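You operate a simulated robot arm through the tools that you are given. There is no shell and no other tool. Be economical: measure what you need, move in short steps, check, and stop when the job is done.

You run a simulated two-armed robot. Do the job below in one go: nothing can be reset, and whatever is moved stays where it is left.

Task
Hold the teal drip tray on the counter under the tag rack steady with one hand and put the soap block from the counter under the tag rack in it with the other.

Only the result counts: the job must be done as asked and must still hold three seconds after the hand-in. Knocking over, shifting, dropping, spilling or breaking anything else fails it.

Robot
Two 7-joint arms with two-finger parallel grippers on one trunk, on a base that drives. Base frame: it is fixed to the floor where the robot stands at the start and does not move with it; the origin is under the middle of the robot, x ahead of it, y to its left, z up. Units: mm, degrees, N and s.
The left shoulder is at the start at [50, 158, 1126], the right one opposite. With the tool pointing down near the work surface each hand reaches from about 220 to 660 mm from the robot's upright axis, wherever it stands, measured 20 degrees to its own side. Payload 3.91 kg a hand.
The TCP of each hand is the grasp point between the finger pads, 30 mm short of the fingertips. In the tool frame z runs along the fingers and y along their closing line. The gripper opens to 110 mm. The fingers are 20 mm wide and 10 mm thick; the gripper's body (48 by 112 mm) begins 55 mm behind the TCP.
Orientation is that of the tool frame in the base frame, as [roll, pitch, yaw] about the fixed x, y, z axes, in that order (R = Rz(yaw) Ry(pitch) Rx(roll)). With the fingers straight down and closing along the base's y, the tool's x points along the base's -x, its y along +y and its z along -z.

Tools
- The arms move only by the tool drive_tool. It takes "left_series", "right_series" or both (then of equal length, played together; a hand with none holds still); each is a list that holds one entry, the list of rows, each a list of 7 numbers: the shift along the base's x, y, z in mm, then the turn, a rotation vector about the base's x, y, z in degrees, then the finger opening in mm, from 0 to 110. In form: [[[tx, ty, tz, rx, ry, rz, jaw], ...]]. A call has 1 to 20 rows; each row shifts and turns the commanded pose from where the row before left it. A row lasts 0.2 s, in which the tool goes at most 50 mm and 8.6 degrees; a call with a longer step from one row to the next is refused whole, and so is a gripper value outside its range. Where a pose cannot be reached the arm comes as near as it can. A force on the tool above 40 N (or 10 N above the force at the start of the call, whichever is more), or a blocked arm, ends the call early, and 0.2 s more pass. Each finger travels about 153 mm/s and halts on what it meets, pressing with about 37 N; the grip force reading is that of the motor and also rises with nothing between the fingers. The clock runs only during rows and for 0.2 s after the last one: add rows that do not move to give the fingers time. The reply holds the time, the measured pose of the TCP, the force on the tool along the base axes, the opening and the grip force, in the units named above and with some noise, with the torque about the TCP (base axes, N m) and any sound that the robot's microphone picked up.
- Cameras (640 x 400 px; columns grow to the right, rows downward): "scene" is now at [132.5, -9.2, 1313.1]; the picture's right is [-0.10, -0.99, 0.00], its down [-0.06, 0.01, -1.00] and it looks along [0.99, -0.10, -0.06] (base axes); focal length 233 px, centre (320, 200). "left" rides on the left gripper at [72, -17, -103] in its tool frame; the picture's right is [0.23, 0.97, 0.00], its down [-0.76, 0.18, -0.62] and it looks along [-0.61, 0.14, 0.78] (tool axes); focal length 222 px, centre (320, 200). "right" rides on the right gripper at [72, 17, -103] in its tool frame; the picture's right is [-0.23, 0.97, 0.00], its down [-0.76, -0.18, -0.62] and it looks along [-0.61, -0.14, 0.78] (tool axes); focal length 222 px, centre (320, 200). There is no depth. A picture from a camera that has moved, and an enlarged one, comes with that camera's place and axes in the base frame and with its lens.
- get_image(camera): a new picture of that camera. No time passes.
- move_column(by): slides the trunk up (or, below 0, down) by that many mm; the arms and the scene camera ride with it, the base frame stays. It gives what a move gives, with no picture.
- steer(legs): drives the robot by 1 to 6 legs, each [ahead, turn to the left] in mm and degrees, along the robot's own axes; the way and the turn of a leg run together, so that a leg with both is an arc; at most 1500 mm and 180 degrees a leg. The arms and the cameras ride along, it lands a little off, and it stops where it bumps. It gives what a move gives.
- head_to(pan, tilt): turns the head with the scene camera to pan (to the left, within 80 degrees either way) and tilt (down, from -29 to 69), counted from straight ahead of the robot. It gives what a move gives.
- close_up(camera, box): a new picture of the part [left, top, right, bottom] of that camera's present view, enlarged. No time passes.
- finish_job(): hands the job in; it is judged then, once.

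Work in short steps. Places have to be worked out from the pictures, the camera data and where the tool is seen: move nearer, look again, correct. Check each grasp and each placing, and mend what went wrong. You have 120 turns and 108 pictures in all, those below and enlarged ones among them. Open the grippers and draw the arms clear of the work before you hand the job in, unless the task says otherwise; then end with one line.

The tools are called after "Request:" by a JSON object that holds its "fn" and its "kwargs". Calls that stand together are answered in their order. drive_tool: Moves the arms, as the interface text tells. Its arguments: {"type":"object","properties":{"left_series":{"type":"array","items":{"type":"array","items":{"type":"array","items":{"type":"number"}}}},"right_series":{"type":"array","items":{"type":"array","items":{"type":"array","items":{"type":"number"}}}}},"required":[]} The other tools are called the same way: move_column (by) slides the trunk up or down; steer (legs) drives the base; head_to (pan, tilt) turns the head that bears the scene camera; get_image (camera) takes a picture; close_up (camera, box) takes an enlarged picture of a part of a camera's view; finish_job () hands the job in.

At the start:

```text
time_s: 0.0
left_eef_pos: [398.3, 66.0, 1216.1]
left_ee_rot: [180.0, 0.0, 180.0]
left_ft_force: [0.4, 0.4, -0.4]
left_wrist_torque: [-0.01, -0.03, -0.06]
left_finger_gap: 109.7
left_finger_force: 0.0
right_eef_pos: [336.8, -223.3, 1318.2]
right_ee_rot: [179.9, 0.1, 179.9]
right_ft_force: [1.0, -0.2, -0.1]
right_wrist_torque: [-0.01, 0.0, -0.01]
right_finger_gap: 110.0
right_finger_force: 0.1
trunk travel left (down, up): [-368.0, 114.0]
robot x, y, heading: [-4.3, -0.5, 0.1]
head pan, tilt: [-5.9, 3.6]
```

scene: 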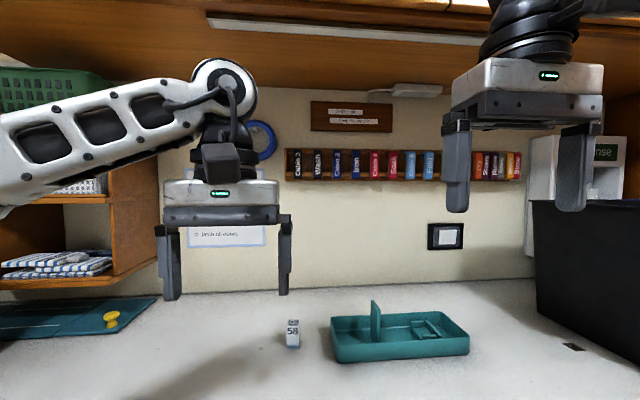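
right: 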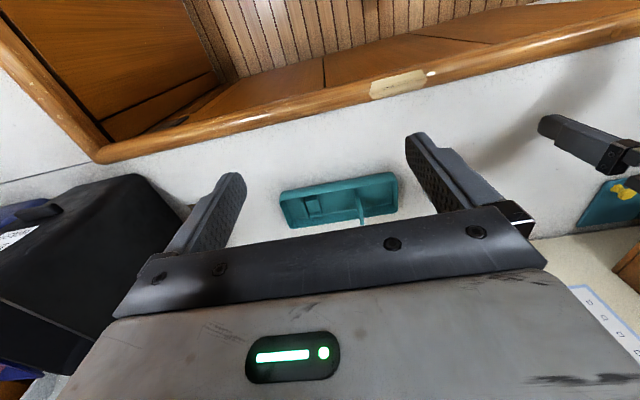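
left: 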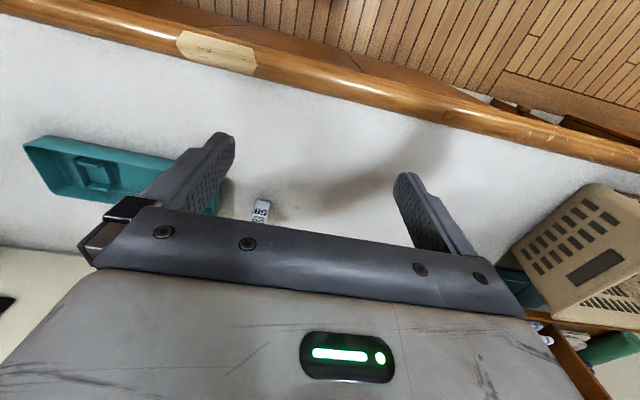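

I see a teal tray and a small white block on the counter, plus another item at the left. I'll enlarge these parts to identify the soap block and tray.

Request:
{"fn": "close_up", "kwargs": {"camera": "scene", "box": [260, 280, 500, 400]}}

Request:
{"fn": "close_up", "kwargs": {"camera": "scene", "box": [0, 240, 280, 400]}}

Request:
{"fn": "close_up", "kwargs": {"camera": "left", "box": [0, 110, 320, 270]}}

```text
2.67 times, centred on (380, 340) of scene
camera zoom: at [132.5, -9.2, 1313.1], right [-0.1, -0.99, 0.0], down [-0.06, 0.01, -1.0], along [0.99, -0.1, -0.06], focal length 622 px, centre (160, -173)
```

zoom: 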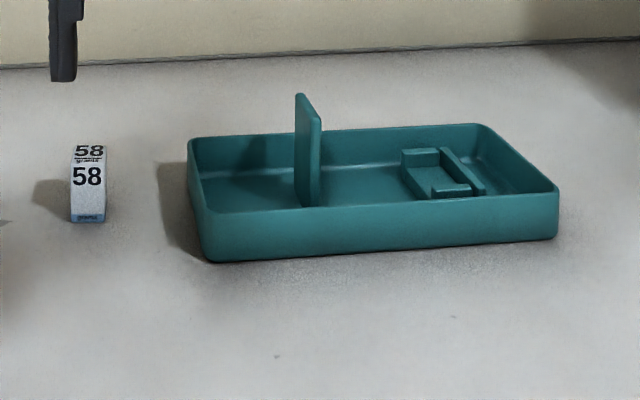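

```text
2.29 times, centred on (140, 320) of scene
camera zoom: at [132.5, -9.2, 1313.1], right [-0.1, -0.99, 0.0], down [-0.06, 0.01, -1.0], along [0.99, -0.1, -0.06], focal length 534 px, centre (731, -74)
```

zoom: 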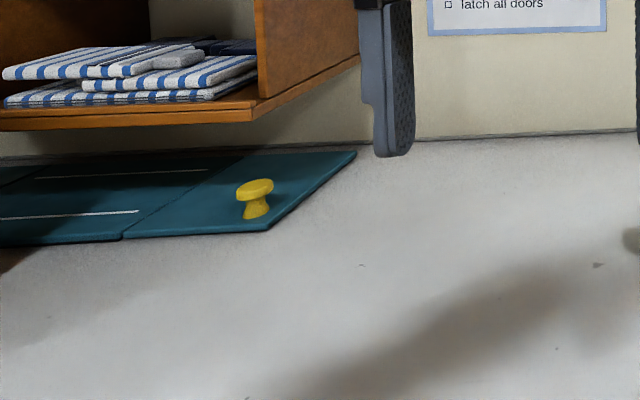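

```text
2.00 times, centred on (160, 190) of left
camera zoom: at [326.3, 49.1, 1320.5], right [-0.23, 0.97, 0.0], down [0.76, 0.18, 0.62], along [0.61, 0.14, -0.78], focal length 444 px, centre (640, 220)
```

zoom: 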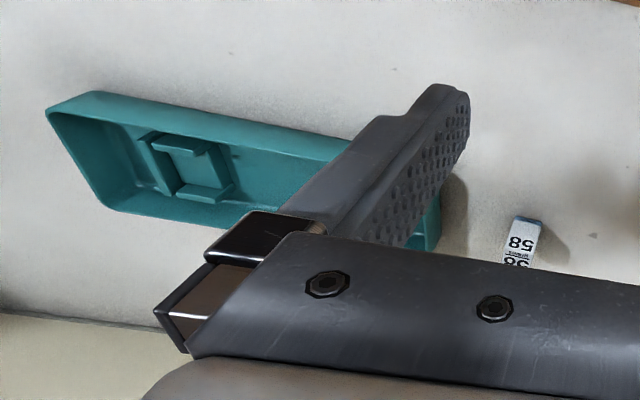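

The soap block ("58 grams") is around (790, 0, 870), and the tray is right of it. I'll tilt the head down to see the counter edge and refine the positions.

Request:
{"fn": "head_to", "kwargs": {"pan": 0, "tilt": 45}}

Request:
{"fn": "get_image", "kwargs": {"camera": "scene"}}

```text
time_s: 1.1
left_eef_pos: [398.6, 66.3, 1217.4]
left_ee_rot: [-180.0, -0.1, -180.0]
left_ft_force: [0.3, 0.1, -0.1]
left_wrist_torque: [0.01, -0.02, -0.01]
left_finger_gap: 110.2
left_finger_force: 0.0
right_eef_pos: [336.3, -222.7, 1315.7]
right_ee_rot: [-179.9, 0.1, 179.9]
right_ft_force: [0.9, -0.2, -0.7]
right_wrist_torque: [-0.02, 0.01, 0.02]
right_finger_gap: 110.1
right_finger_force: 0.1
trunk travel left (down, up): [-368.0, 114.0]
robot x, y, heading: [-0.2, -0.4, -0.1]
head pan, tilt: [0.0, 45.0]
```

```text
101 pictures are left
camera scene: at [122.9, 0.2, 1247.9], right [0.0, -1.0, 0.0], down [-0.71, 0.0, -0.71], along [0.71, 0.0, -0.71], focal length 233 px, centre (320, 200)
```

scene: 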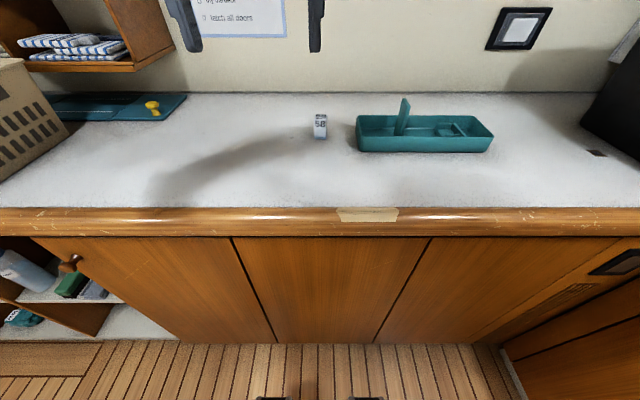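

The cabinet front is at about x=421 and the robot's front at about 220. I'll drive forward 150 mm with the arms still high, then look from several cameras for proper triangulation.

Request:
{"fn": "steer", "kwargs": {"legs": [[150, 0]]}}

Request:
{"fn": "get_image", "kwargs": {"camera": "scene"}}

Request:
{"fn": "get_image", "kwargs": {"camera": "left"}}

Request:
{"fn": "get_image", "kwargs": {"camera": "right"}}

```text
time_s: 2.3
left_eef_pos: [499.1, 64.5, 1217.1]
left_ee_rot: [179.9, 0.1, -180.0]
left_ft_force: [-0.3, 0.1, -1.0]
left_wrist_torque: [0.01, -0.02, -0.03]
left_finger_gap: 110.2
left_finger_force: 0.1
right_eef_pos: [437.1, -222.8, 1316.4]
right_ee_rot: [180.0, 0.1, 179.7]
right_ft_force: [-0.7, 1.4, 0.3]
right_wrist_torque: [-0.01, -0.08, 0.02]
right_finger_gap: 109.9
right_finger_force: 0.0
trunk travel left (down, up): [-368.0, 114.0]
robot x, y, heading: [103.7, -1.3, -0.1]
head pan, tilt: [0.0, 45.0]
stopped in leg 1: the robot was blocked; the commanded pose is now the measured one
```

```text
100 pictures are left
camera scene: at [223.0, -0.1, 1248.1], right [0.0, -1.0, 0.0], down [-0.71, 0.0, -0.71], along [0.71, 0.0, -0.71], focal length 233 px, centre (320, 200)
```

scene: 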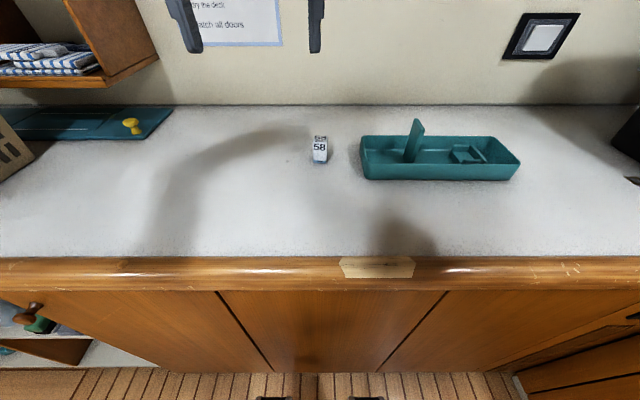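

```text
99 pictures are left
camera left: at [427.5, 48.2, 1320.0], right [-0.23, 0.97, 0.0], down [0.76, 0.18, 0.62], along [0.61, 0.14, -0.78], focal length 222 px, centre (320, 200)
```

left: 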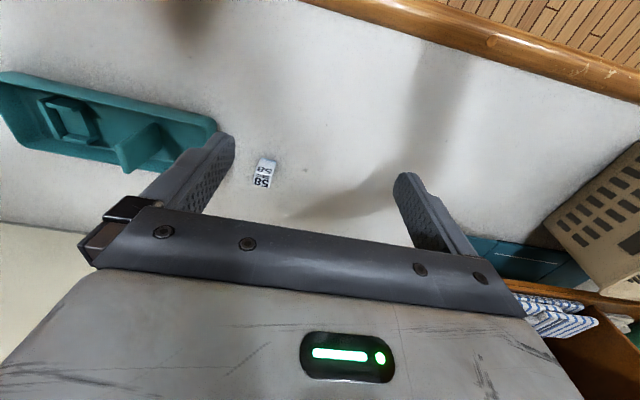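

```text
98 pictures are left
camera right: at [366.0, -205.8, 1419.0], right [0.23, 0.97, 0.0], down [0.76, -0.18, 0.62], along [0.61, -0.14, -0.78], focal length 222 px, centre (320, 200)
```

right: 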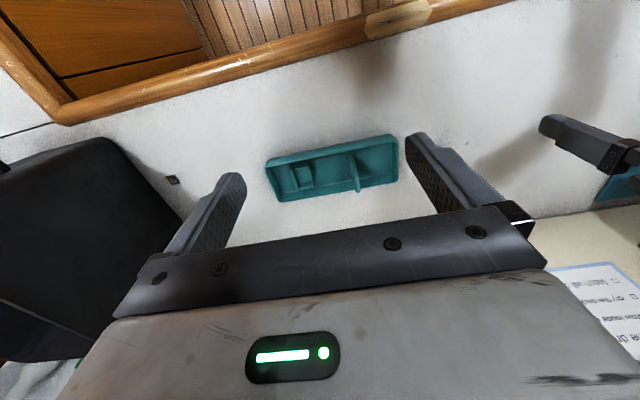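

Triangulating gives a counter top at about z=945, the block at about (645, 0), and the tray spanning about x 590–690, y −90…−382. I'll zoom in to refine.

Request:
{"fn": "close_up", "kwargs": {"camera": "scene", "box": [300, 100, 540, 200]}}

Request:
{"fn": "close_up", "kwargs": {"camera": "right", "box": [240, 110, 430, 220]}}

Request:
{"fn": "close_up", "kwargs": {"camera": "left", "box": [220, 130, 320, 200]}}

```text
2.67 times, centred on (420, 150) of scene
camera zoom: at [223.0, -0.1, 1248.1], right [0.0, -1.0, 0.0], down [-0.71, 0.0, -0.71], along [0.71, 0.0, -0.71], focal length 622 px, centre (53, 333)
```

zoom: 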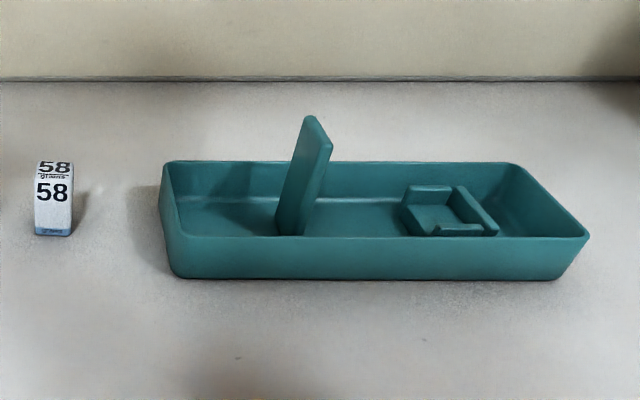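

```text
3.37 times, centred on (335, 165) of right
camera zoom: at [366.0, -205.8, 1419.0], right [0.23, 0.97, 0.0], down [0.76, -0.18, 0.62], along [0.61, -0.14, -0.78], focal length 748 px, centre (270, 318)
```

zoom: 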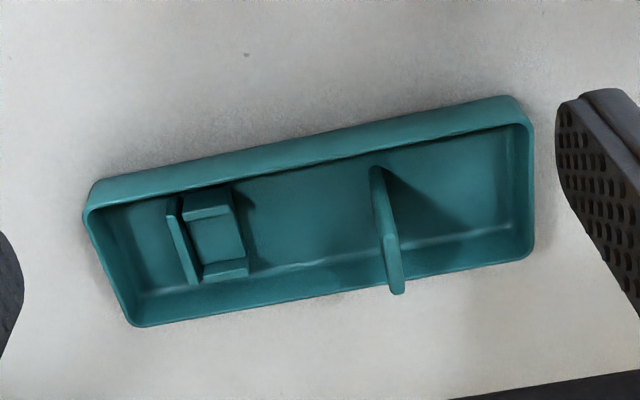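

```text
5.71 times, centred on (270, 165) of left
camera zoom: at [427.5, 48.2, 1320.0], right [-0.23, 0.97, 0.0], down [0.76, 0.18, 0.62], along [0.61, 0.14, -0.78], focal length 1269 px, centre (606, 400)
```

zoom: 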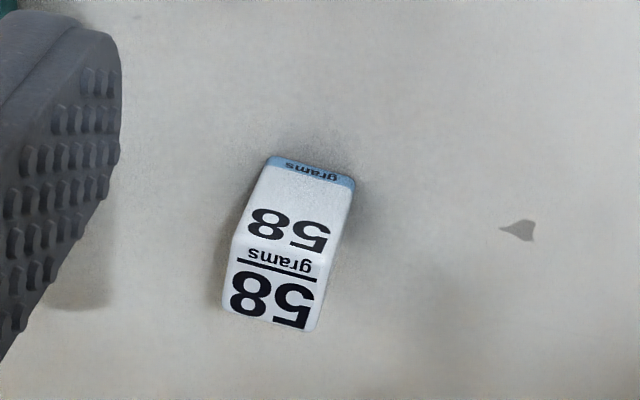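

Block: about 28×27×50 mm centred near (659, 0), bottom ~942. Tray rim at z≈985, end wall at y≈−380, divider at y≈−185. I'll move the left hand (yawed −90° to close along x) above the block, and the right hand above the tray's right end wall.

Request:
{"fn": "drive_tool", "kwargs": {"left_series": [[[14.5, -5.9, -8, 0, 0, -8.2, 110], [14.5, -5.9, -8, 0, 0, -8.2, 110], [14.5, -5.9, -8, 0, 0, -8.2, 110], [14.5, -5.9, -8, 0, 0, -8.2, 110], [14.5, -5.9, -8, 0, 0, -8.2, 110], [14.5, -5.9, -8, 0, 0, -8.2, 110], [14.5, -5.9, -8, 0, 0, -8.2, 110], [14.5, -5.9, -8, 0, 0, -8.2, 110], [14.5, -5.9, -8, 0, 0, -8.2, 110], [14.5, -5.9, -8, 0, 0, -8.2, 110], [14.5, -5.9, -8, 0, 0, -8, 80], [0, 0, 0, 0, 0, 0, 80]]], "right_series": [[[18.2, -14.3, -19, 0, 0, 0, 110], [18.2, -14.3, -19, 0, 0, 0, 110], [18.2, -14.3, -19, 0, 0, 0, 110], [18.2, -14.3, -19, 0, 0, 0, 110], [18.2, -14.3, -19, 0, 0, 0, 110], [18.2, -14.3, -19, 0, 0, 0, 110], [18.2, -14.3, -19, 0, 0, 0, 110], [18.2, -14.3, -19, 0, 0, 0, 110], [18.2, -14.3, -19, 0, 0, 0, 110], [18.2, -14.3, -19, 0, 0, 0, 110], [18.2, -14.3, -19, 0, 0, 0, 50], [0, 0, 0, 0, 0, 0, 50]]]}}

Request:
{"fn": "get_image", "kwargs": {"camera": "scene"}}

Request:
{"fn": "get_image", "kwargs": {"camera": "left"}}

Request:
{"fn": "get_image", "kwargs": {"camera": "right"}}

```text
time_s: 4.9
left_eef_pos: [438.5, 37.4, 1088.2]
left_ee_rot: [180.0, 0.0, 93.1]
left_ft_force: [-0.3, 0.6, -0.5]
left_wrist_torque: [0.03, 0.01, -0.01]
left_finger_gap: 80.0
left_finger_force: 0.1
left hand out of reach, approached as far as the arm can: row 7, 8, 9, 10, 11
right_eef_pos: [641.3, -382.4, 1105.2]
right_ee_rot: [-179.9, -0.1, 179.7]
right_ft_force: [0.3, 0.1, 0.3]
right_wrist_torque: [0.01, -0.01, 0.01]
right_finger_gap: 49.9
right_finger_force: 0.1
trunk travel left (down, up): [-368.0, 114.0]
robot x, y, heading: [103.0, 4.3, -0.0]
head pan, tilt: [0.0, 45.0]
```

```text
94 pictures are left
camera scene: at [224.7, 0.1, 1247.9], right [0.0, -1.0, 0.0], down [-0.71, 0.0, -0.71], along [0.71, 0.0, -0.71], focal length 233 px, centre (320, 200)
```

scene: 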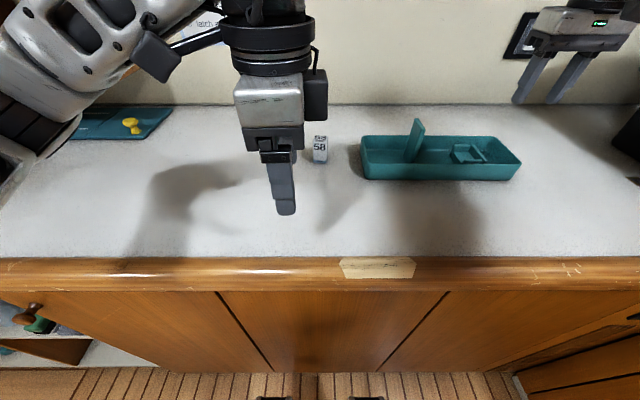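

```text
93 pictures are left
camera left: at [418.7, 109.6, 1192.3], right [0.96, 0.28, 0.0], down [0.22, -0.75, 0.62], along [0.18, -0.6, -0.78], focal length 222 px, centre (320, 200)
```

left: 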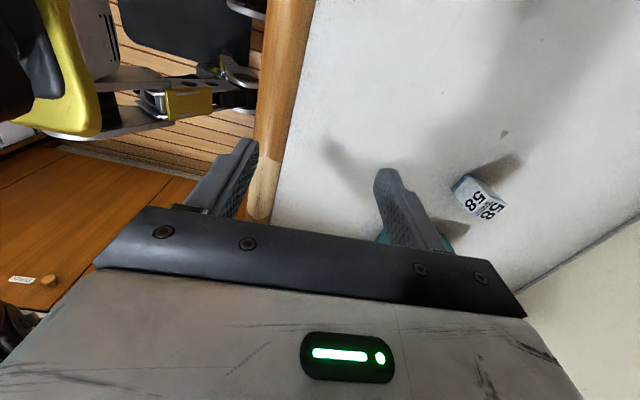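

```text
92 pictures are left
camera right: at [569.6, -364.5, 1208.1], right [0.23, 0.97, 0.0], down [0.76, -0.18, 0.62], along [0.61, -0.14, -0.78], focal length 222 px, centre (320, 200)
```

right: 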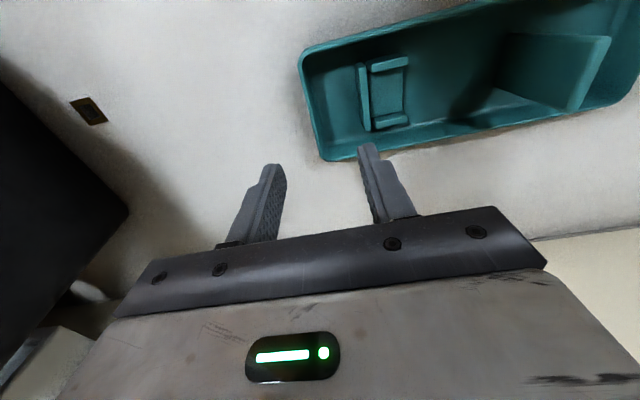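

The left arm can't reach with that yaw, so I'll turn it back the other way and then on towards +90°. First I rotate back and see where the commanded pose lies. The right hand is well placed near the end wall.

Request:
{"fn": "drive_tool", "kwargs": {"left_series": [[[0, 0, 0, 0, 0, 8.2, 80], [0, 0, 0, 0, 0, 8.2, 80], [0, 0, 0, 0, 0, 8.2, 80], [0, 0, 0, 0, 0, 8.2, 80], [0, 0, 0, 0, 0, 8.2, 80], [0, 0, 0, 0, 0, 8.2, 80], [0, 0, 0, 0, 0, 8.2, 80], [0, 0, 0, 0, 0, 8.2, 80], [0, 0, 0, 0, 0, 8.2, 80], [0, 0, 0, 0, 0, 8.2, 80], [0, 0, 0, 0, 0, 0, 80]]]}}

```text
time_s: 7.3
left_eef_pos: [439.5, 38.0, 1089.3]
left_ee_rot: [180.0, 0.0, 175.1]
left_ft_force: [-1.3, 0.7, 0.2]
left_wrist_torque: [0.04, -0.01, -0.02]
left_finger_gap: 79.9
left_finger_force: 0.2
right_eef_pos: [640.1, -382.2, 1104.6]
right_ee_rot: [180.0, -0.1, 179.7]
right_ft_force: [0.3, -0.6, 0.1]
right_wrist_torque: [0.06, -0.01, -0.04]
right_finger_gap: 50.4
right_finger_force: 0.0
trunk travel left (down, up): [-368.0, 114.0]
robot x, y, heading: [97.9, 1.2, -0.2]
head pan, tilt: [0.0, 45.0]
```

The commanded pose equals the actual one. Now I turn on to yaw 270° while moving over the block.

Request:
{"fn": "drive_tool", "kwargs": {"left_series": [[[18.3, -3.1, 2, 0, 0, 7.9, 80], [18.3, -3.1, 2, 0, 0, 7.9, 80], [18.3, -3.1, 2, 0, 0, 7.9, 80], [18.3, -3.1, 2, 0, 0, 7.9, 80], [18.3, -3.1, 2, 0, 0, 7.9, 80], [18.3, -3.1, 2, 0, 0, 7.9, 80], [18.3, -3.1, 2, 0, 0, 7.9, 80], [18.3, -3.1, 2, 0, 0, 7.9, 80], [18.3, -3.1, 2, 0, 0, 7.9, 80], [18.3, -3.1, 2, 0, 0, 7.9, 80], [18.3, -3.1, 2, 0, 0, 7.9, 80], [18.3, -3.1, 2, 0, 0, 7.9, 80], [0, 0, 0, 0, 0, 0, 80]]]}}

Request:
{"fn": "get_image", "kwargs": {"camera": "scene"}}

Request:
{"fn": "get_image", "kwargs": {"camera": "left"}}

```text
time_s: 10.1
left_eef_pos: [659.7, 1.3, 1111.2]
left_ee_rot: [-180.0, 0.0, -90.1]
left_ft_force: [0.3, 0.8, -0.3]
left_wrist_torque: [0.01, -0.02, -0.03]
left_finger_gap: 79.9
left_finger_force: 0.0
right_eef_pos: [641.5, -381.7, 1104.0]
right_ee_rot: [-179.9, -0.2, 179.7]
right_ft_force: [1.5, 1.1, 0.1]
right_wrist_torque: [0.02, -0.02, -0.01]
right_finger_gap: 50.0
right_finger_force: 0.0
trunk travel left (down, up): [-368.0, 114.0]
robot x, y, heading: [102.2, -2.0, -0.1]
head pan, tilt: [0.0, 45.0]
```

```text
91 pictures are left
camera scene: at [224.7, 0.0, 1247.9], right [0.0, -1.0, 0.0], down [-0.71, 0.0, -0.71], along [0.71, 0.0, -0.71], focal length 233 px, centre (320, 200)
```

scene: 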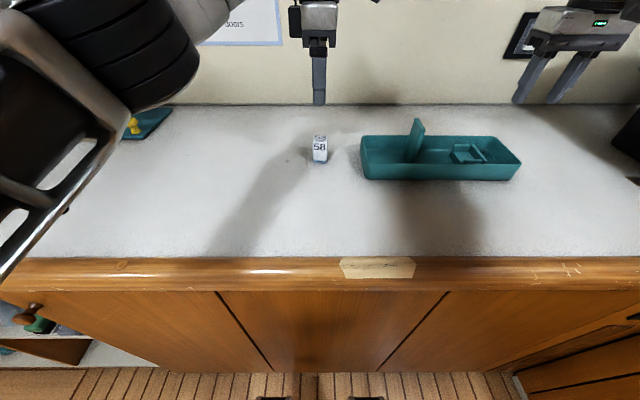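

```text
90 pictures are left
camera left: at [677.2, -72.3, 1216.7], right [-0.97, -0.22, 0.0], down [-0.18, 0.76, 0.62], along [-0.14, 0.61, -0.78], focal length 222 px, centre (320, 200)
```

left: 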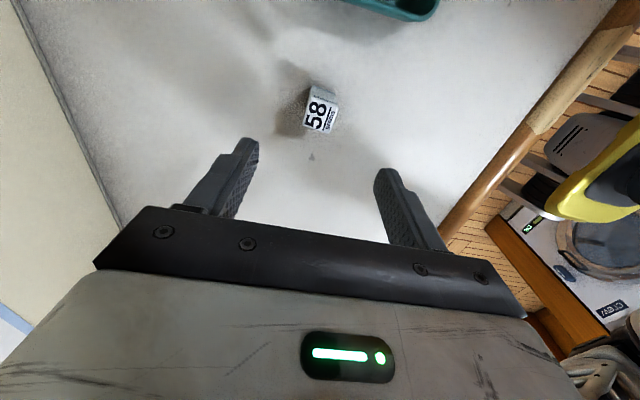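

The block's top projects to about (661, −4). I'll enlarge to check its orientation.

Request:
{"fn": "close_up", "kwargs": {"camera": "left", "box": [270, 70, 370, 150]}}

```text
5.00 times, centred on (320, 110) of left
camera zoom: at [677.2, -72.3, 1216.7], right [-0.97, -0.22, 0.0], down [-0.18, 0.76, 0.62], along [-0.14, 0.61, -0.78], focal length 1111 px, centre (320, 650)
```

zoom: 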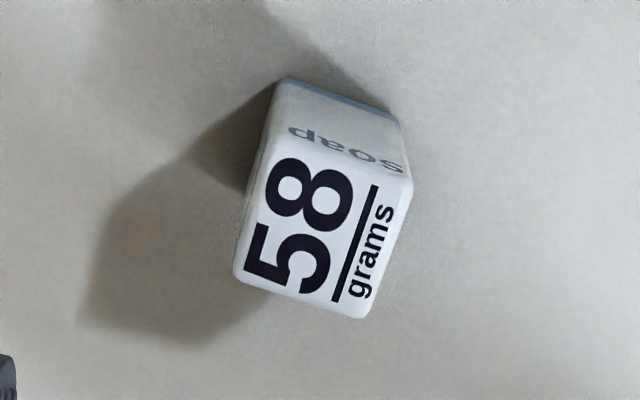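

The block is aligned at (661, 0). I'll lower both hands: left straddling the block, right to just above the tray rim, then check.

Request:
{"fn": "drive_tool", "kwargs": {"left_series": [[[0, 0, -20, 0, 0, 0, 70], [0, 0, -20, 0, 0, 0, 70], [0.5, 0, -20, 0, 0, 0, 70], [0.5, 0, -20, 0, 0, 0, 70], [0.5, -1, -20, 0, 0, 0, 70], [0, 0, -18, 0, 0, 0, 70], [0, 0, 0, 0, 0, 0, 70]]], "right_series": [[[-0.5, 0.3, -13, 0, 0, 0, 44], [-0.5, 0.3, -13, 0, 0, 0, 44], [-0.5, 0.3, -13, 0, 0, 0, 44], [-0.5, 0.3, -13, 0, 0, 0, 44], [-0.5, 0.3, -13, 0, 0, 0, 44], [-0.5, 0.3, -13, 0, 0, 0, 44], [0, 0, 0, 0, 0, 0, 44]]]}}

Request:
{"fn": "get_image", "kwargs": {"camera": "scene"}}

Request:
{"fn": "get_image", "kwargs": {"camera": "left"}}

Request:
{"fn": "get_image", "kwargs": {"camera": "right"}}

```text
time_s: 11.7
left_eef_pos: [662.7, -1.4, 994.3]
left_ee_rot: [179.9, 0.0, -90.2]
left_ft_force: [0.4, 0.2, -0.2]
left_wrist_torque: [0.01, -0.01, 0.02]
left_finger_gap: 70.3
left_finger_force: 0.0
right_eef_pos: [635.7, -379.0, 1029.2]
right_ee_rot: [180.0, -0.1, 179.8]
right_ft_force: [-0.3, 0.8, -0.5]
right_wrist_torque: [-0.02, -0.02, 0.0]
right_finger_gap: 44.5
right_finger_force: 0.0
trunk travel left (down, up): [-368.0, 114.0]
robot x, y, heading: [103.9, -1.2, -0.2]
head pan, tilt: [0.0, 45.0]
```

```text
88 pictures are left
camera scene: at [224.7, -0.1, 1247.9], right [0.0, -1.0, 0.0], down [-0.71, 0.0, -0.71], along [0.71, 0.0, -0.71], focal length 233 px, centre (320, 200)
```

scene: 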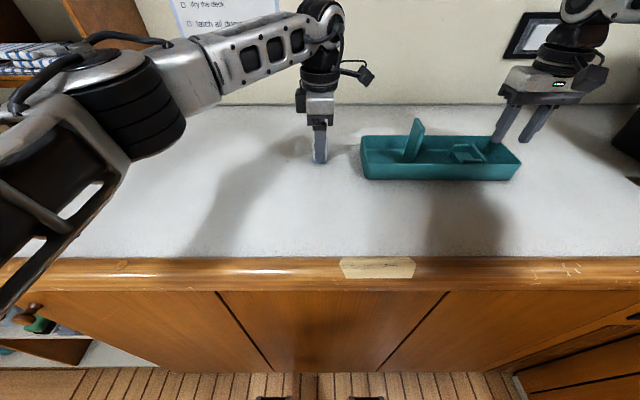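

```text
87 pictures are left
camera left: at [679.5, -73.9, 1098.0], right [-0.97, -0.22, 0.0], down [-0.17, 0.76, 0.62], along [-0.14, 0.61, -0.78], focal length 222 px, centre (320, 200)
```

left: 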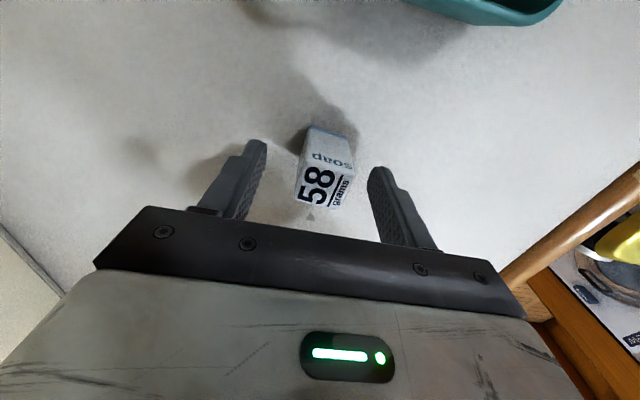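

```text
86 pictures are left
camera right: at [564.3, -360.9, 1131.8], right [0.23, 0.97, 0.0], down [0.76, -0.18, 0.62], along [0.6, -0.14, -0.78], focal length 222 px, centre (320, 200)
```

right: 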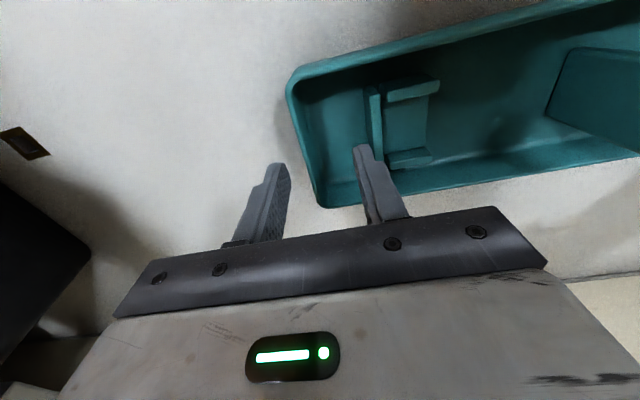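

Left fingers straddle the block and right fingers straddle the end wall (about y −383). I'll lower the right hand to z≈990 with a −3 mm y shift, keeping the left still.

Request:
{"fn": "drive_tool", "kwargs": {"right_series": [[[0, -1.5, -10, 0, 0, 0, 44], [0, -1.5, -10, 0, 0, 0, 44], [0, 0, -10, 0, 0, 0, 44], [0, 0, -9, 0, 0, 0, 44], [0, 0, 0, 0, 0, 0, 44]]]}}

Request:
{"fn": "get_image", "kwargs": {"camera": "right"}}

Request:
{"fn": "close_up", "kwargs": {"camera": "scene", "box": [340, 80, 580, 200]}}

```text
time_s: 12.9
left_eef_pos: [661.9, -0.9, 994.2]
left_ee_rot: [179.8, 0.0, -90.2]
left_ft_force: [0.1, 0.4, 0.3]
left_wrist_torque: [0.01, 0.01, 0.0]
left_finger_gap: 70.0
left_finger_force: 0.0
right_eef_pos: [636.1, -381.5, 988.8]
right_ee_rot: [180.0, -0.1, 179.8]
right_ft_force: [0.3, -1.0, -0.2]
right_wrist_torque: [-0.01, 0.04, 0.02]
right_finger_gap: 44.1
right_finger_force: 0.0
trunk travel left (down, up): [-368.0, 114.0]
robot x, y, heading: [102.4, 2.9, 0.3]
head pan, tilt: [0.0, 45.0]
```

```text
85 pictures are left
camera right: at [565.0, -364.4, 1092.4], right [0.23, 0.97, 0.0], down [0.76, -0.18, 0.62], along [0.6, -0.14, -0.78], focal length 222 px, centre (320, 200)
```

right: 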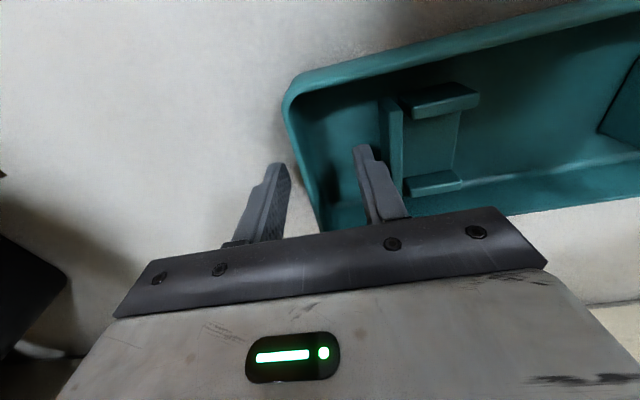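

```text
2.67 times, centred on (460, 140) of scene
camera zoom: at [224.7, -0.1, 1247.9], right [0.0, -1.0, 0.0], down [-0.71, 0.0, -0.71], along [0.71, 0.0, -0.71], focal length 622 px, centre (-53, 360)
```

zoom: 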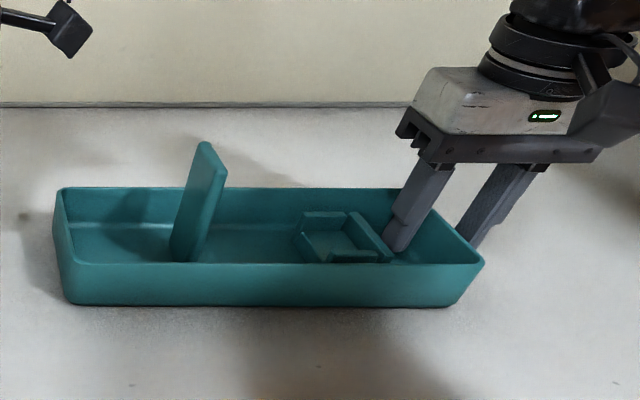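

The wall looks slightly nearer the outer finger, so I shift 4 mm outward and close gently in stages.

Request:
{"fn": "drive_tool", "kwargs": {"right_series": [[[0, -4, 0, 0, 0, 0, 44], [0, 0, 0, 0, 0, 0, 28], [0, 0, 0, 0, 0, 0, 20], [0, 0, 0, 0, 0, 0, 14], [0, 0, 0, 0, 0, 0, 10], [0, 0, 0, 0, 0, 0, 6], [0, 0, 0, 0, 0, 0, 0], [0, 0, 0, 0, 0, 0, 0]]]}}

Request:
{"fn": "get_image", "kwargs": {"camera": "right"}}

Request:
{"fn": "get_image", "kwargs": {"camera": "scene"}}

```text
time_s: 14.7
left_eef_pos: [662.8, -3.0, 995.1]
left_ee_rot: [179.8, -0.1, -90.1]
left_ft_force: [0.3, 0.2, -0.4]
left_wrist_torque: [-0.03, 0.0, -0.01]
left_finger_gap: 70.1
left_finger_force: 0.0
right_eef_pos: [637.0, -385.5, 988.8]
right_ee_rot: [179.9, -0.2, 179.7]
right_ft_force: [-0.2, -0.7, 0.6]
right_wrist_torque: [-0.02, -0.04, -0.12]
right_finger_gap: 3.4
right_finger_force: 37.3
trunk travel left (down, up): [-368.0, 114.0]
robot x, y, heading: [102.9, 0.4, -0.1]
head pan, tilt: [0.0, 45.0]
```

```text
83 pictures are left
camera right: at [565.2, -368.1, 1092.6], right [0.23, 0.97, 0.0], down [0.76, -0.18, 0.62], along [0.6, -0.14, -0.78], focal length 222 px, centre (320, 200)
```

right: 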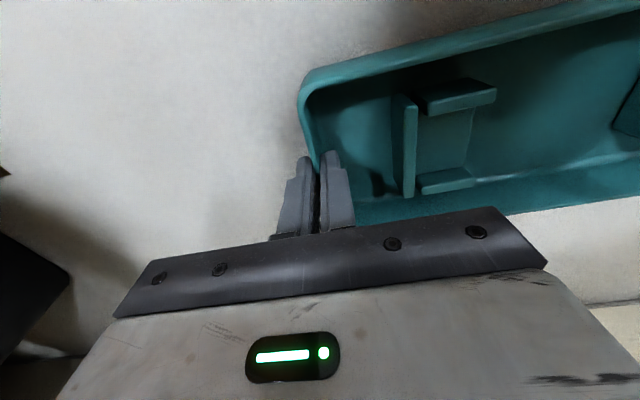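

```text
82 pictures are left
camera scene: at [224.7, -0.1, 1247.9], right [0.0, -1.0, 0.0], down [-0.71, 0.0, -0.71], along [0.71, 0.0, -0.71], focal length 233 px, centre (320, 200)
```

scene: 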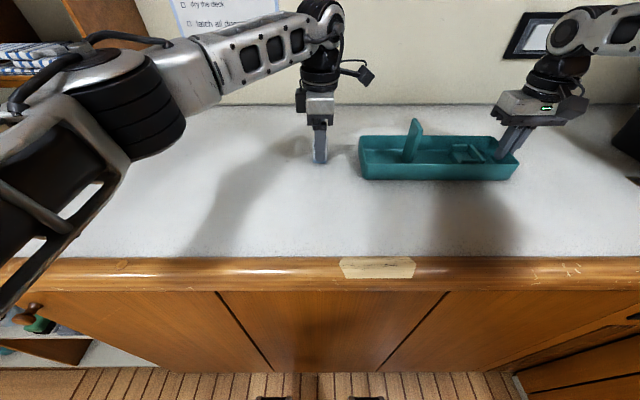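

The tray's end wall is gripped (gap 3.4 mm, 37 N). Now I lower the left hand to z≈980 and close on the block.

Request:
{"fn": "drive_tool", "kwargs": {"left_series": [[[0, 0, -7, 0, 0, 0, 70], [0, 0, -7, 0, 0, 0, 70], [0, 0, 0, 0, 0, 0, 50], [0, 0, 0, 0, 0, 0, 40], [0, 0, 0, 0, 0, 0, 34], [0, 0, 0, 0, 0, 0, 28], [0, 0, 0, 0, 0, 0, 20], [0, 0, 0, 0, 0, 0, 20]]]}}

Request:
{"fn": "get_image", "kwargs": {"camera": "left"}}

```text
time_s: 16.5
left_eef_pos: [661.6, -1.9, 980.7]
left_ee_rot: [179.9, 0.0, -90.2]
left_ft_force: [0.2, -0.1, 0.1]
left_wrist_torque: [0.01, 0.01, 0.04]
left_finger_gap: 29.2
left_finger_force: 36.5
right_eef_pos: [635.8, -385.9, 990.1]
right_ee_rot: [180.0, -0.2, 179.7]
right_ft_force: [0.8, 0.5, 1.5]
right_wrist_torque: [-0.01, -0.02, -0.12]
right_finger_gap: 3.6
right_finger_force: 36.7
trunk travel left (down, up): [-368.0, 114.0]
robot x, y, heading: [102.4, 4.2, -0.1]
head pan, tilt: [0.0, 45.0]
```

```text
81 pictures are left
camera left: at [678.9, -73.5, 1083.9], right [-0.97, -0.22, 0.0], down [-0.17, 0.76, 0.62], along [-0.14, 0.61, -0.78], focal length 222 px, centre (320, 200)
```

left: 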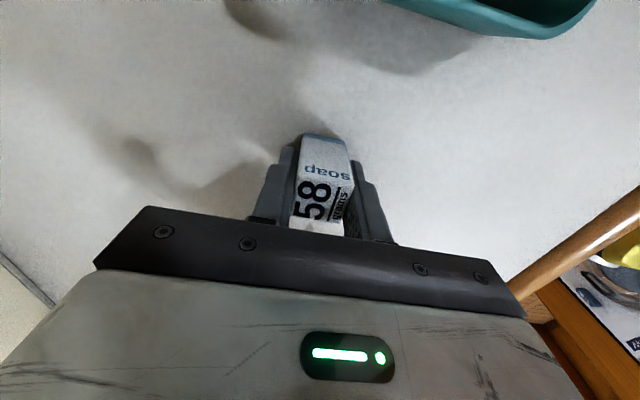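

The soap is gripped (29 mm, 36 N). I lift it 75 mm and carry it over the left compartment at about (640, −138).

Request:
{"fn": "drive_tool", "kwargs": {"left_series": [[[0, 0, 15, 0, 0, 0, 20], [0, 0, 20, 0, 0, 0, 20], [0, 0, 20, 0, 0, 0, 20], [0, 0, 20, 0, 0, 0, 20], [-3, -17, 0, 0, 0, 0, 20], [-3, -17, 0, 0, 0, 0, 20], [-3, -17, 0, 0, 0, 0, 20], [-3, -17, 0, 0, 0, 0, 20], [-3, -17, 0, 0, 0, 0, 20], [-3, -17, 0, 0, 0, 0, 20], [-2, -17, 0, 0, 0, 0, 20], [-2, -17, 0, 0, 0, 0, 20], [0, 0, 0, 0, 0, 0, 20]]]}}

Request:
{"fn": "get_image", "kwargs": {"camera": "left"}}

Request:
{"fn": "close_up", "kwargs": {"camera": "scene", "box": [300, 60, 560, 200]}}

Request:
{"fn": "get_image", "kwargs": {"camera": "right"}}

```text
time_s: 19.3
left_eef_pos: [625.0, -102.3, 1051.4]
left_ee_rot: [-179.9, -0.1, -90.2]
left_ft_force: [0.9, -0.3, 0.3]
left_wrist_torque: [-0.01, 0.01, 0.02]
left_finger_gap: 19.8
left_finger_force: 0.0
left hand out of reach, approached as far as the arm can: row 9, 10, 11, 12
right_eef_pos: [636.3, -386.6, 990.1]
right_ee_rot: [180.0, -0.2, 179.7]
right_ft_force: [-0.3, -1.3, 1.0]
right_wrist_torque: [-0.04, 0.08, -0.03]
right_finger_gap: 3.4
right_finger_force: 37.3
trunk travel left (down, up): [-368.0, 114.0]
robot x, y, heading: [100.0, 0.6, -0.0]
head pan, tilt: [0.0, 45.0]
```

```text
80 pictures are left
camera left: at [641.5, -173.6, 1155.4], right [-0.97, -0.22, 0.0], down [-0.17, 0.76, 0.62], along [-0.14, 0.61, -0.78], focal length 222 px, centre (320, 200)
```

left: 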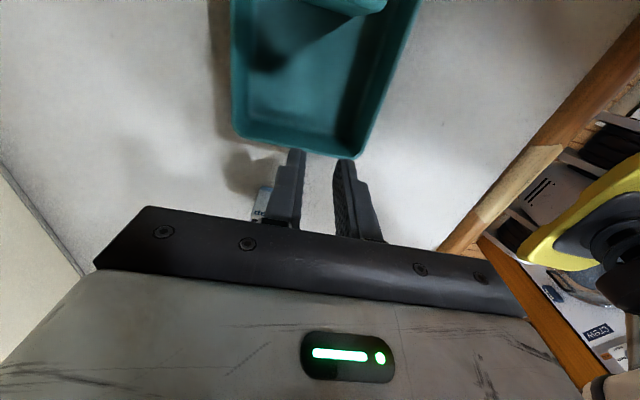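

```text
2.46 times, centred on (430, 130) of scene
camera zoom: at [224.7, -0.1, 1247.9], right [0.0, -1.0, 0.0], down [-0.71, 0.0, -0.71], along [0.71, 0.0, -0.71], focal length 575 px, centre (49, 372)
```

zoom: 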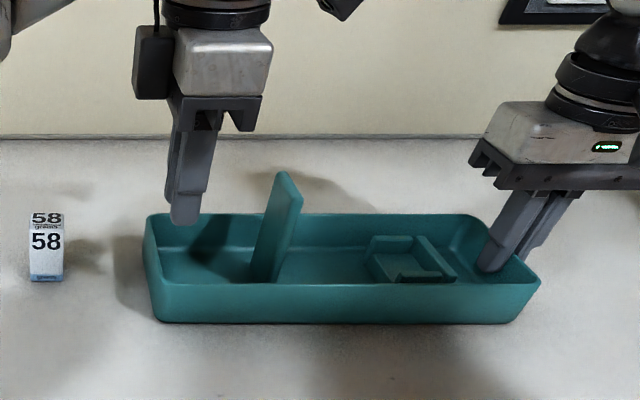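

```text
78 pictures are left
camera right: at [565.1, -368.1, 1092.6], right [0.23, 0.97, 0.0], down [0.76, -0.18, 0.62], along [0.6, -0.14, -0.78], focal length 222 px, centre (320, 200)
```

right: 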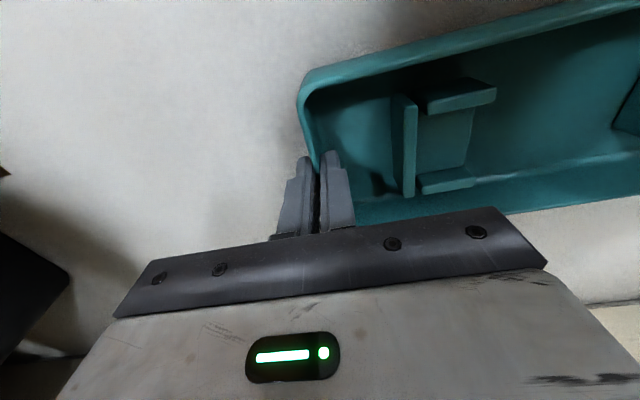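

The soap slipped out at the start of the lift; it's still standing in its old place. The left arm also can't reach the tray with this yaw from here. I'll release the tray, raise and retract both arms, and shift the base sideways to the right so the left arm can reach both places.

Request:
{"fn": "drive_tool", "kwargs": {"left_series": [[[0, 0, 20, 0, 0, 0, 60], [0, 0, 20, 0, 0, 0, 60], [0, 5, 20, 0, 0, 0, 60], [-10, 10, 20, 0, 0, 0, 60], [-15, 15, 20, 0, 0, 0, 60], [-15, 15, 20, 0, 0, 0, 60], [-15, 15, 15, 0, 0, 0, 60], [-15, 15, 15, 0, 0, 0, 60], [-15, 15, 15, 0, 0, 0, 60], [-15, 15, 10, 0, 0, 0, 60], [-15, 15, 0, 0, 0, 0, 60], [-15, 15, 0, 0, 0, 0, 60]]], "right_series": [[[0, 0, 0, 0, 0, 0, 20], [0, 0, 0, 0, 0, 0, 40], [0, 0, 0, 0, 0, 0, 44], [0, 0, 20, 0, 0, 0, 44], [0, 0, 30, 0, 0, 0, 44], [0, 0, 30, 0, 0, 0, 44], [-20, 5, 30, 0, 0, 0, 44], [-25, 20, 30, 0, 0, 0, 44], [-30, 20, 30, 0, 0, 0, 44], [-30, 20, 30, 0, 0, 0, 44], [-30, 20, 30, 0, 0, 0, 44], [-30, 20, 20, 0, 0, 0, 44]]]}}

Request:
{"fn": "get_image", "kwargs": {"camera": "scene"}}

```text
time_s: 21.9
left_eef_pos: [486.9, 40.9, 1224.8]
left_ee_rot: [179.9, -0.1, -90.3]
left_ft_force: [0.1, 0.6, 0.1]
left_wrist_torque: [-0.02, 0.01, 0.01]
left_finger_gap: 60.3
left_finger_force: 0.0
left hand out of reach, approached as far as the arm can: row 1, 2
right_eef_pos: [470.9, -279.4, 1241.4]
right_ee_rot: [-179.9, -0.1, 179.7]
right_ft_force: [0.1, 0.0, 0.2]
right_wrist_torque: [-0.01, 0.01, -0.01]
right_finger_gap: 43.8
right_finger_force: 0.0
trunk travel left (down, up): [-368.0, 114.0]
robot x, y, heading: [102.7, -0.1, -0.1]
head pan, tilt: [0.0, 45.0]
```

```text
77 pictures are left
camera scene: at [224.0, 0.5, 1248.0], right [0.0, -1.0, 0.0], down [-0.71, 0.0, -0.71], along [0.71, 0.0, -0.71], focal length 233 px, centre (320, 200)
```

scene: 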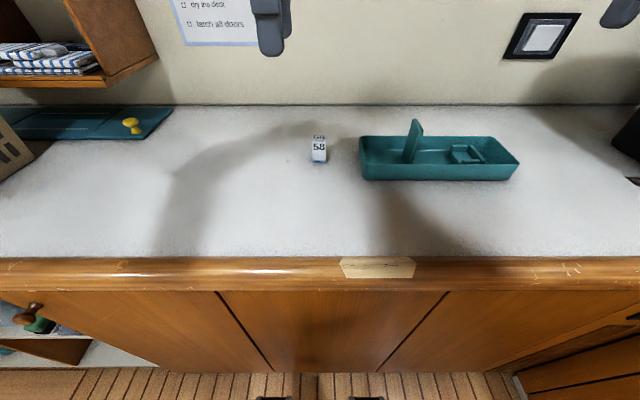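

The arms are clear and both objects are in place. I'll drive back, turn right, go ahead, turn back and drive to the counter, landing about 140 mm further right.

Request:
{"fn": "steer", "kwargs": {"legs": [[-100, 0], [0, -65], [150, 0], [0, 65]]}}

Request:
{"fn": "get_image", "kwargs": {"camera": "scene"}}

```text
time_s: 29.7
left_eef_pos: [448.2, -77.2, 1223.7]
left_ee_rot: [179.8, 0.1, -88.1]
left_ft_force: [0.0, 0.5, -0.4]
left_wrist_torque: [0.03, 0.01, 0.04]
left_finger_gap: 60.0
left_finger_force: 0.0
right_eef_pos: [445.2, -397.4, 1240.7]
right_ee_rot: [179.9, -0.1, -178.1]
right_ft_force: [0.4, 0.8, -0.2]
right_wrist_torque: [0.0, -0.04, -0.02]
right_finger_gap: 44.1
right_finger_force: 0.1
trunk travel left (down, up): [-368.0, 114.0]
robot x, y, heading: [62.2, -129.1, 1.9]
head pan, tilt: [0.0, 45.0]
```

```text
76 pictures are left
camera scene: at [187.3, -126.4, 1247.9], right [0.04, -1.0, 0.0], down [-0.71, -0.03, -0.71], along [0.71, 0.03, -0.71], focal length 233 px, centre (320, 200)
```

scene: 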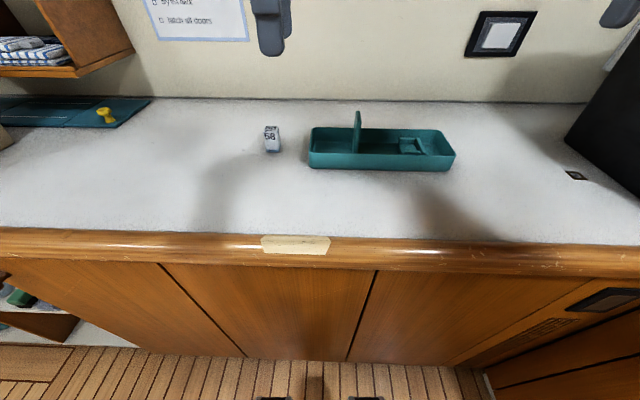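

Landed at (62, −129), heading 1.9°. I'll move ahead 38 mm with a −2° turn.

Request:
{"fn": "steer", "kwargs": {"legs": [[37, -2]]}}

Request:
{"fn": "get_image", "kwargs": {"camera": "scene"}}

Request:
{"fn": "close_up", "kwargs": {"camera": "scene", "box": [230, 90, 470, 210]}}

```text
time_s: 30.7
left_eef_pos: [487.9, -90.4, 1222.4]
left_ee_rot: [179.8, 0.0, -90.1]
left_ft_force: [0.8, -0.4, -0.2]
left_wrist_torque: [-0.01, 0.01, -0.01]
left_finger_gap: 59.9
left_finger_force: 0.0
right_eef_pos: [473.0, -410.1, 1239.4]
right_ee_rot: [180.0, -0.1, 179.7]
right_ft_force: [0.1, -0.4, 0.5]
right_wrist_torque: [0.03, 0.0, 0.01]
right_finger_gap: 44.2
right_finger_force: 0.1
trunk travel left (down, up): [-368.0, 114.0]
robot x, y, heading: [101.5, -135.9, 0.1]
head pan, tilt: [0.0, 45.0]
stopped in leg 1: the robot was blocked; the commanded pose is now the measured one
```

```text
75 pictures are left
camera scene: at [224.0, -129.9, 1248.0], right [0.0, -1.0, 0.0], down [-0.71, 0.0, -0.71], along [0.71, 0.0, -0.71], focal length 233 px, centre (320, 200)
```

scene: 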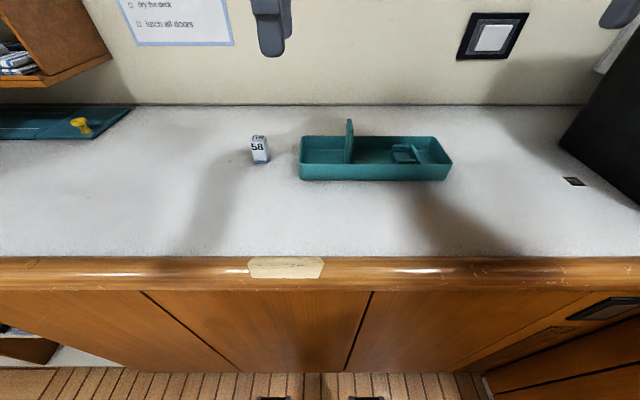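

```text
2.67 times, centred on (350, 150) of scene
camera zoom: at [224.0, -129.9, 1248.0], right [0.0, -1.0, 0.0], down [-0.71, 0.0, -0.71], along [0.71, 0.0, -0.71], focal length 622 px, centre (240, 333)
```

zoom: 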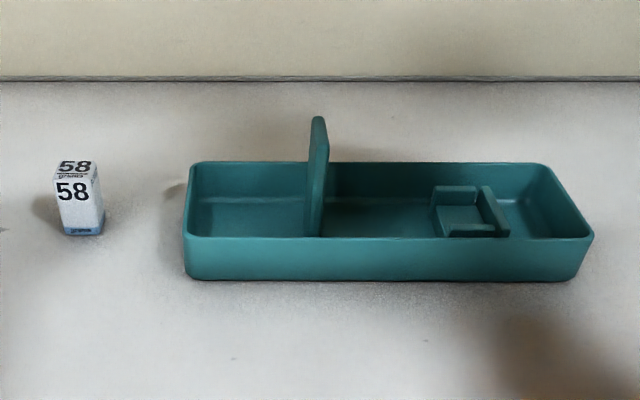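

Robot now sits at (102, −136). The tray spans y −92…−378, and the block is still at about (661, 0). I'll bring both hands above their targets.

Request:
{"fn": "drive_tool", "kwargs": {"left_series": [[[17.3, 9, -10, 0, 0, 0, 70], [17.3, 9, -10, 0, 0, 0, 70], [17.3, 9, -12, 0, 0, 0, 70], [17.3, 9, -12, 0, 0, 0, 70], [17.3, 9, -12, 0, 0, 0, 70], [17.3, 9, -12, 0, 0, 0, 70], [17.3, 9, -12, 0, 0, 0, 70], [17.3, 9, -12, 0, 0, 0, 70], [17.3, 9, -14, 0, 0, 0, 70], [17.3, 9, -14, 0, 0, 0, 70], [0, 0, 0, 0, 0, 0, 70]]], "right_series": [[[16.4, 3, -15, 0, 0, 0, 44], [16.4, 3, -15, 0, 0, 0, 44], [16.4, 3, -20, 0, 0, 0, 44], [16.4, 3, -20, 0, 0, 0, 44], [16.4, 3, -20, 0, 0, 0, 44], [16.4, 3, -20, 0, 0, 0, 44], [16.4, 3, -20, 0, 0, 0, 44], [16.4, 3, -20, 0, 0, 0, 44], [16.4, 3, -30, 0, 0, 0, 44], [16.4, 3, -30, 0, 0, 0, 44], [0, 0, 0, 0, 0, 0, 44]]]}}

Request:
{"fn": "get_image", "kwargs": {"camera": "right"}}

Request:
{"fn": "get_image", "kwargs": {"camera": "left"}}

```text
time_s: 33.1
left_eef_pos: [659.8, 0.9, 1100.2]
left_ee_rot: [-179.9, 0.1, -90.1]
left_ft_force: [-0.9, 0.4, 0.4]
left_wrist_torque: [-0.02, 0.01, 0.0]
left_finger_gap: 69.8
left_finger_force: 0.0
right_eef_pos: [636.9, -379.2, 1032.0]
right_ee_rot: [-180.0, -0.1, 179.8]
right_ft_force: [-0.2, 0.6, 0.3]
right_wrist_torque: [-0.05, 0.0, -0.02]
right_finger_gap: 43.8
right_finger_force: 0.1
trunk travel left (down, up): [-368.0, 114.0]
robot x, y, heading: [102.3, -128.1, -0.3]
head pan, tilt: [0.0, 45.0]
```

```text
73 pictures are left
camera right: at [565.0, -363.2, 1134.3], right [0.23, 0.97, 0.0], down [0.76, -0.18, 0.62], along [0.6, -0.14, -0.78], focal length 222 px, centre (320, 200)
```

right: 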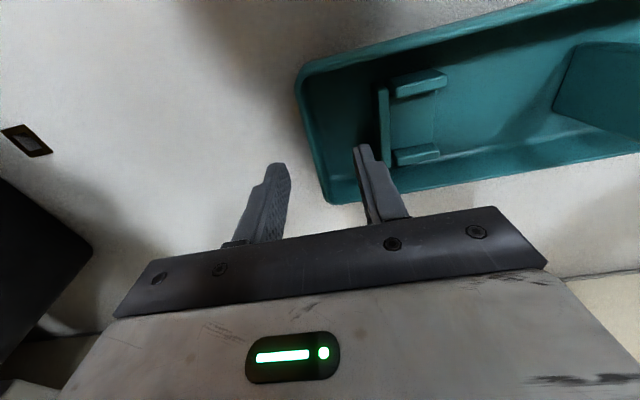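

```text
72 pictures are left
camera left: at [677.5, -72.2, 1205.5], right [-0.97, -0.23, 0.0], down [-0.17, 0.76, 0.62], along [-0.14, 0.61, -0.78], focal length 222 px, centre (320, 200)
```

left: 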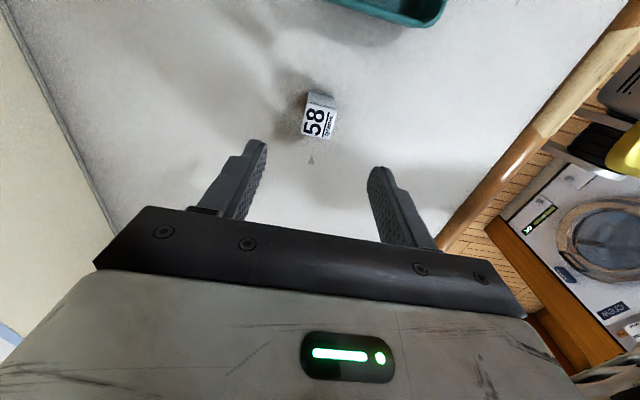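

The wall is at about y=−385, so I'll shift −5.5, lower and grip the tray again. I also zoom on the soap.

Request:
{"fn": "drive_tool", "kwargs": {"right_series": [[[0, -3, -10, 0, 0, 0, 44], [0, -2.5, -10, 0, 0, 0, 44], [0, 0, -10, 0, 0, 0, 44], [0, 0, -13, 0, 0, 0, 44], [0, 0, 0, 0, 0, 0, 28], [0, 0, 0, 0, 0, 0, 20], [0, 0, 0, 0, 0, 0, 12], [0, 0, 0, 0, 0, 0, 6], [0, 0, 0, 0, 0, 0, 0], [0, 0, 0, 0, 0, 0, 0]]]}}

Request:
{"fn": "get_image", "kwargs": {"camera": "right"}}

Request:
{"fn": "close_up", "kwargs": {"camera": "left", "box": [270, 70, 370, 150]}}

```text
time_s: 35.3
left_eef_pos: [659.8, 0.3, 1101.2]
left_ee_rot: [179.8, 0.0, -90.1]
left_ft_force: [-0.7, 0.0, 0.6]
left_wrist_torque: [-0.01, 0.01, 0.0]
left_finger_gap: 70.1
left_finger_force: 0.0
right_eef_pos: [636.3, -385.9, 986.0]
right_ee_rot: [179.9, -0.1, 179.8]
right_ft_force: [-0.4, 0.5, -0.2]
right_wrist_torque: [-0.28, -0.05, -0.05]
right_finger_gap: 3.8
right_finger_force: 37.4
trunk travel left (down, up): [-368.0, 114.0]
robot x, y, heading: [102.9, -133.3, -0.2]
head pan, tilt: [0.0, 45.0]
```

```text
71 pictures are left
camera right: at [565.1, -368.9, 1089.7], right [0.23, 0.97, 0.0], down [0.76, -0.18, 0.62], along [0.6, -0.14, -0.78], focal length 222 px, centre (320, 200)
```

right: 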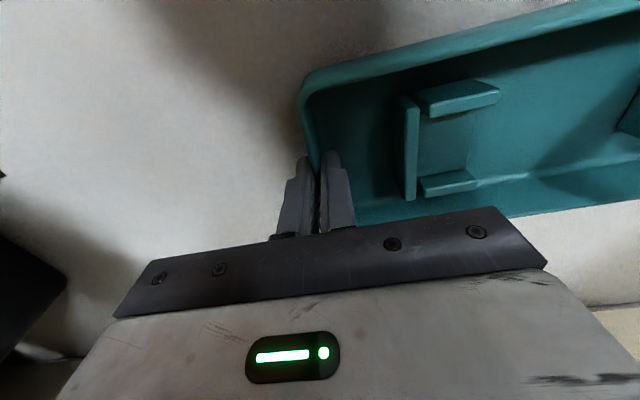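

```text
5.00 times, centred on (320, 110) of left
camera zoom: at [677.5, -72.1, 1205.6], right [-0.97, -0.23, 0.0], down [-0.18, 0.76, 0.62], along [-0.14, 0.61, -0.78], focal length 1111 px, centre (320, 650)
```

zoom: 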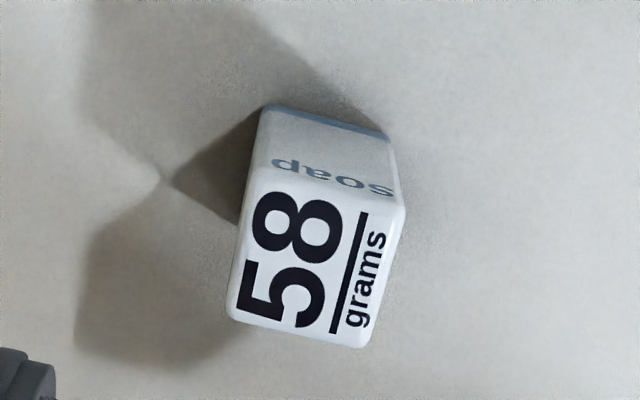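

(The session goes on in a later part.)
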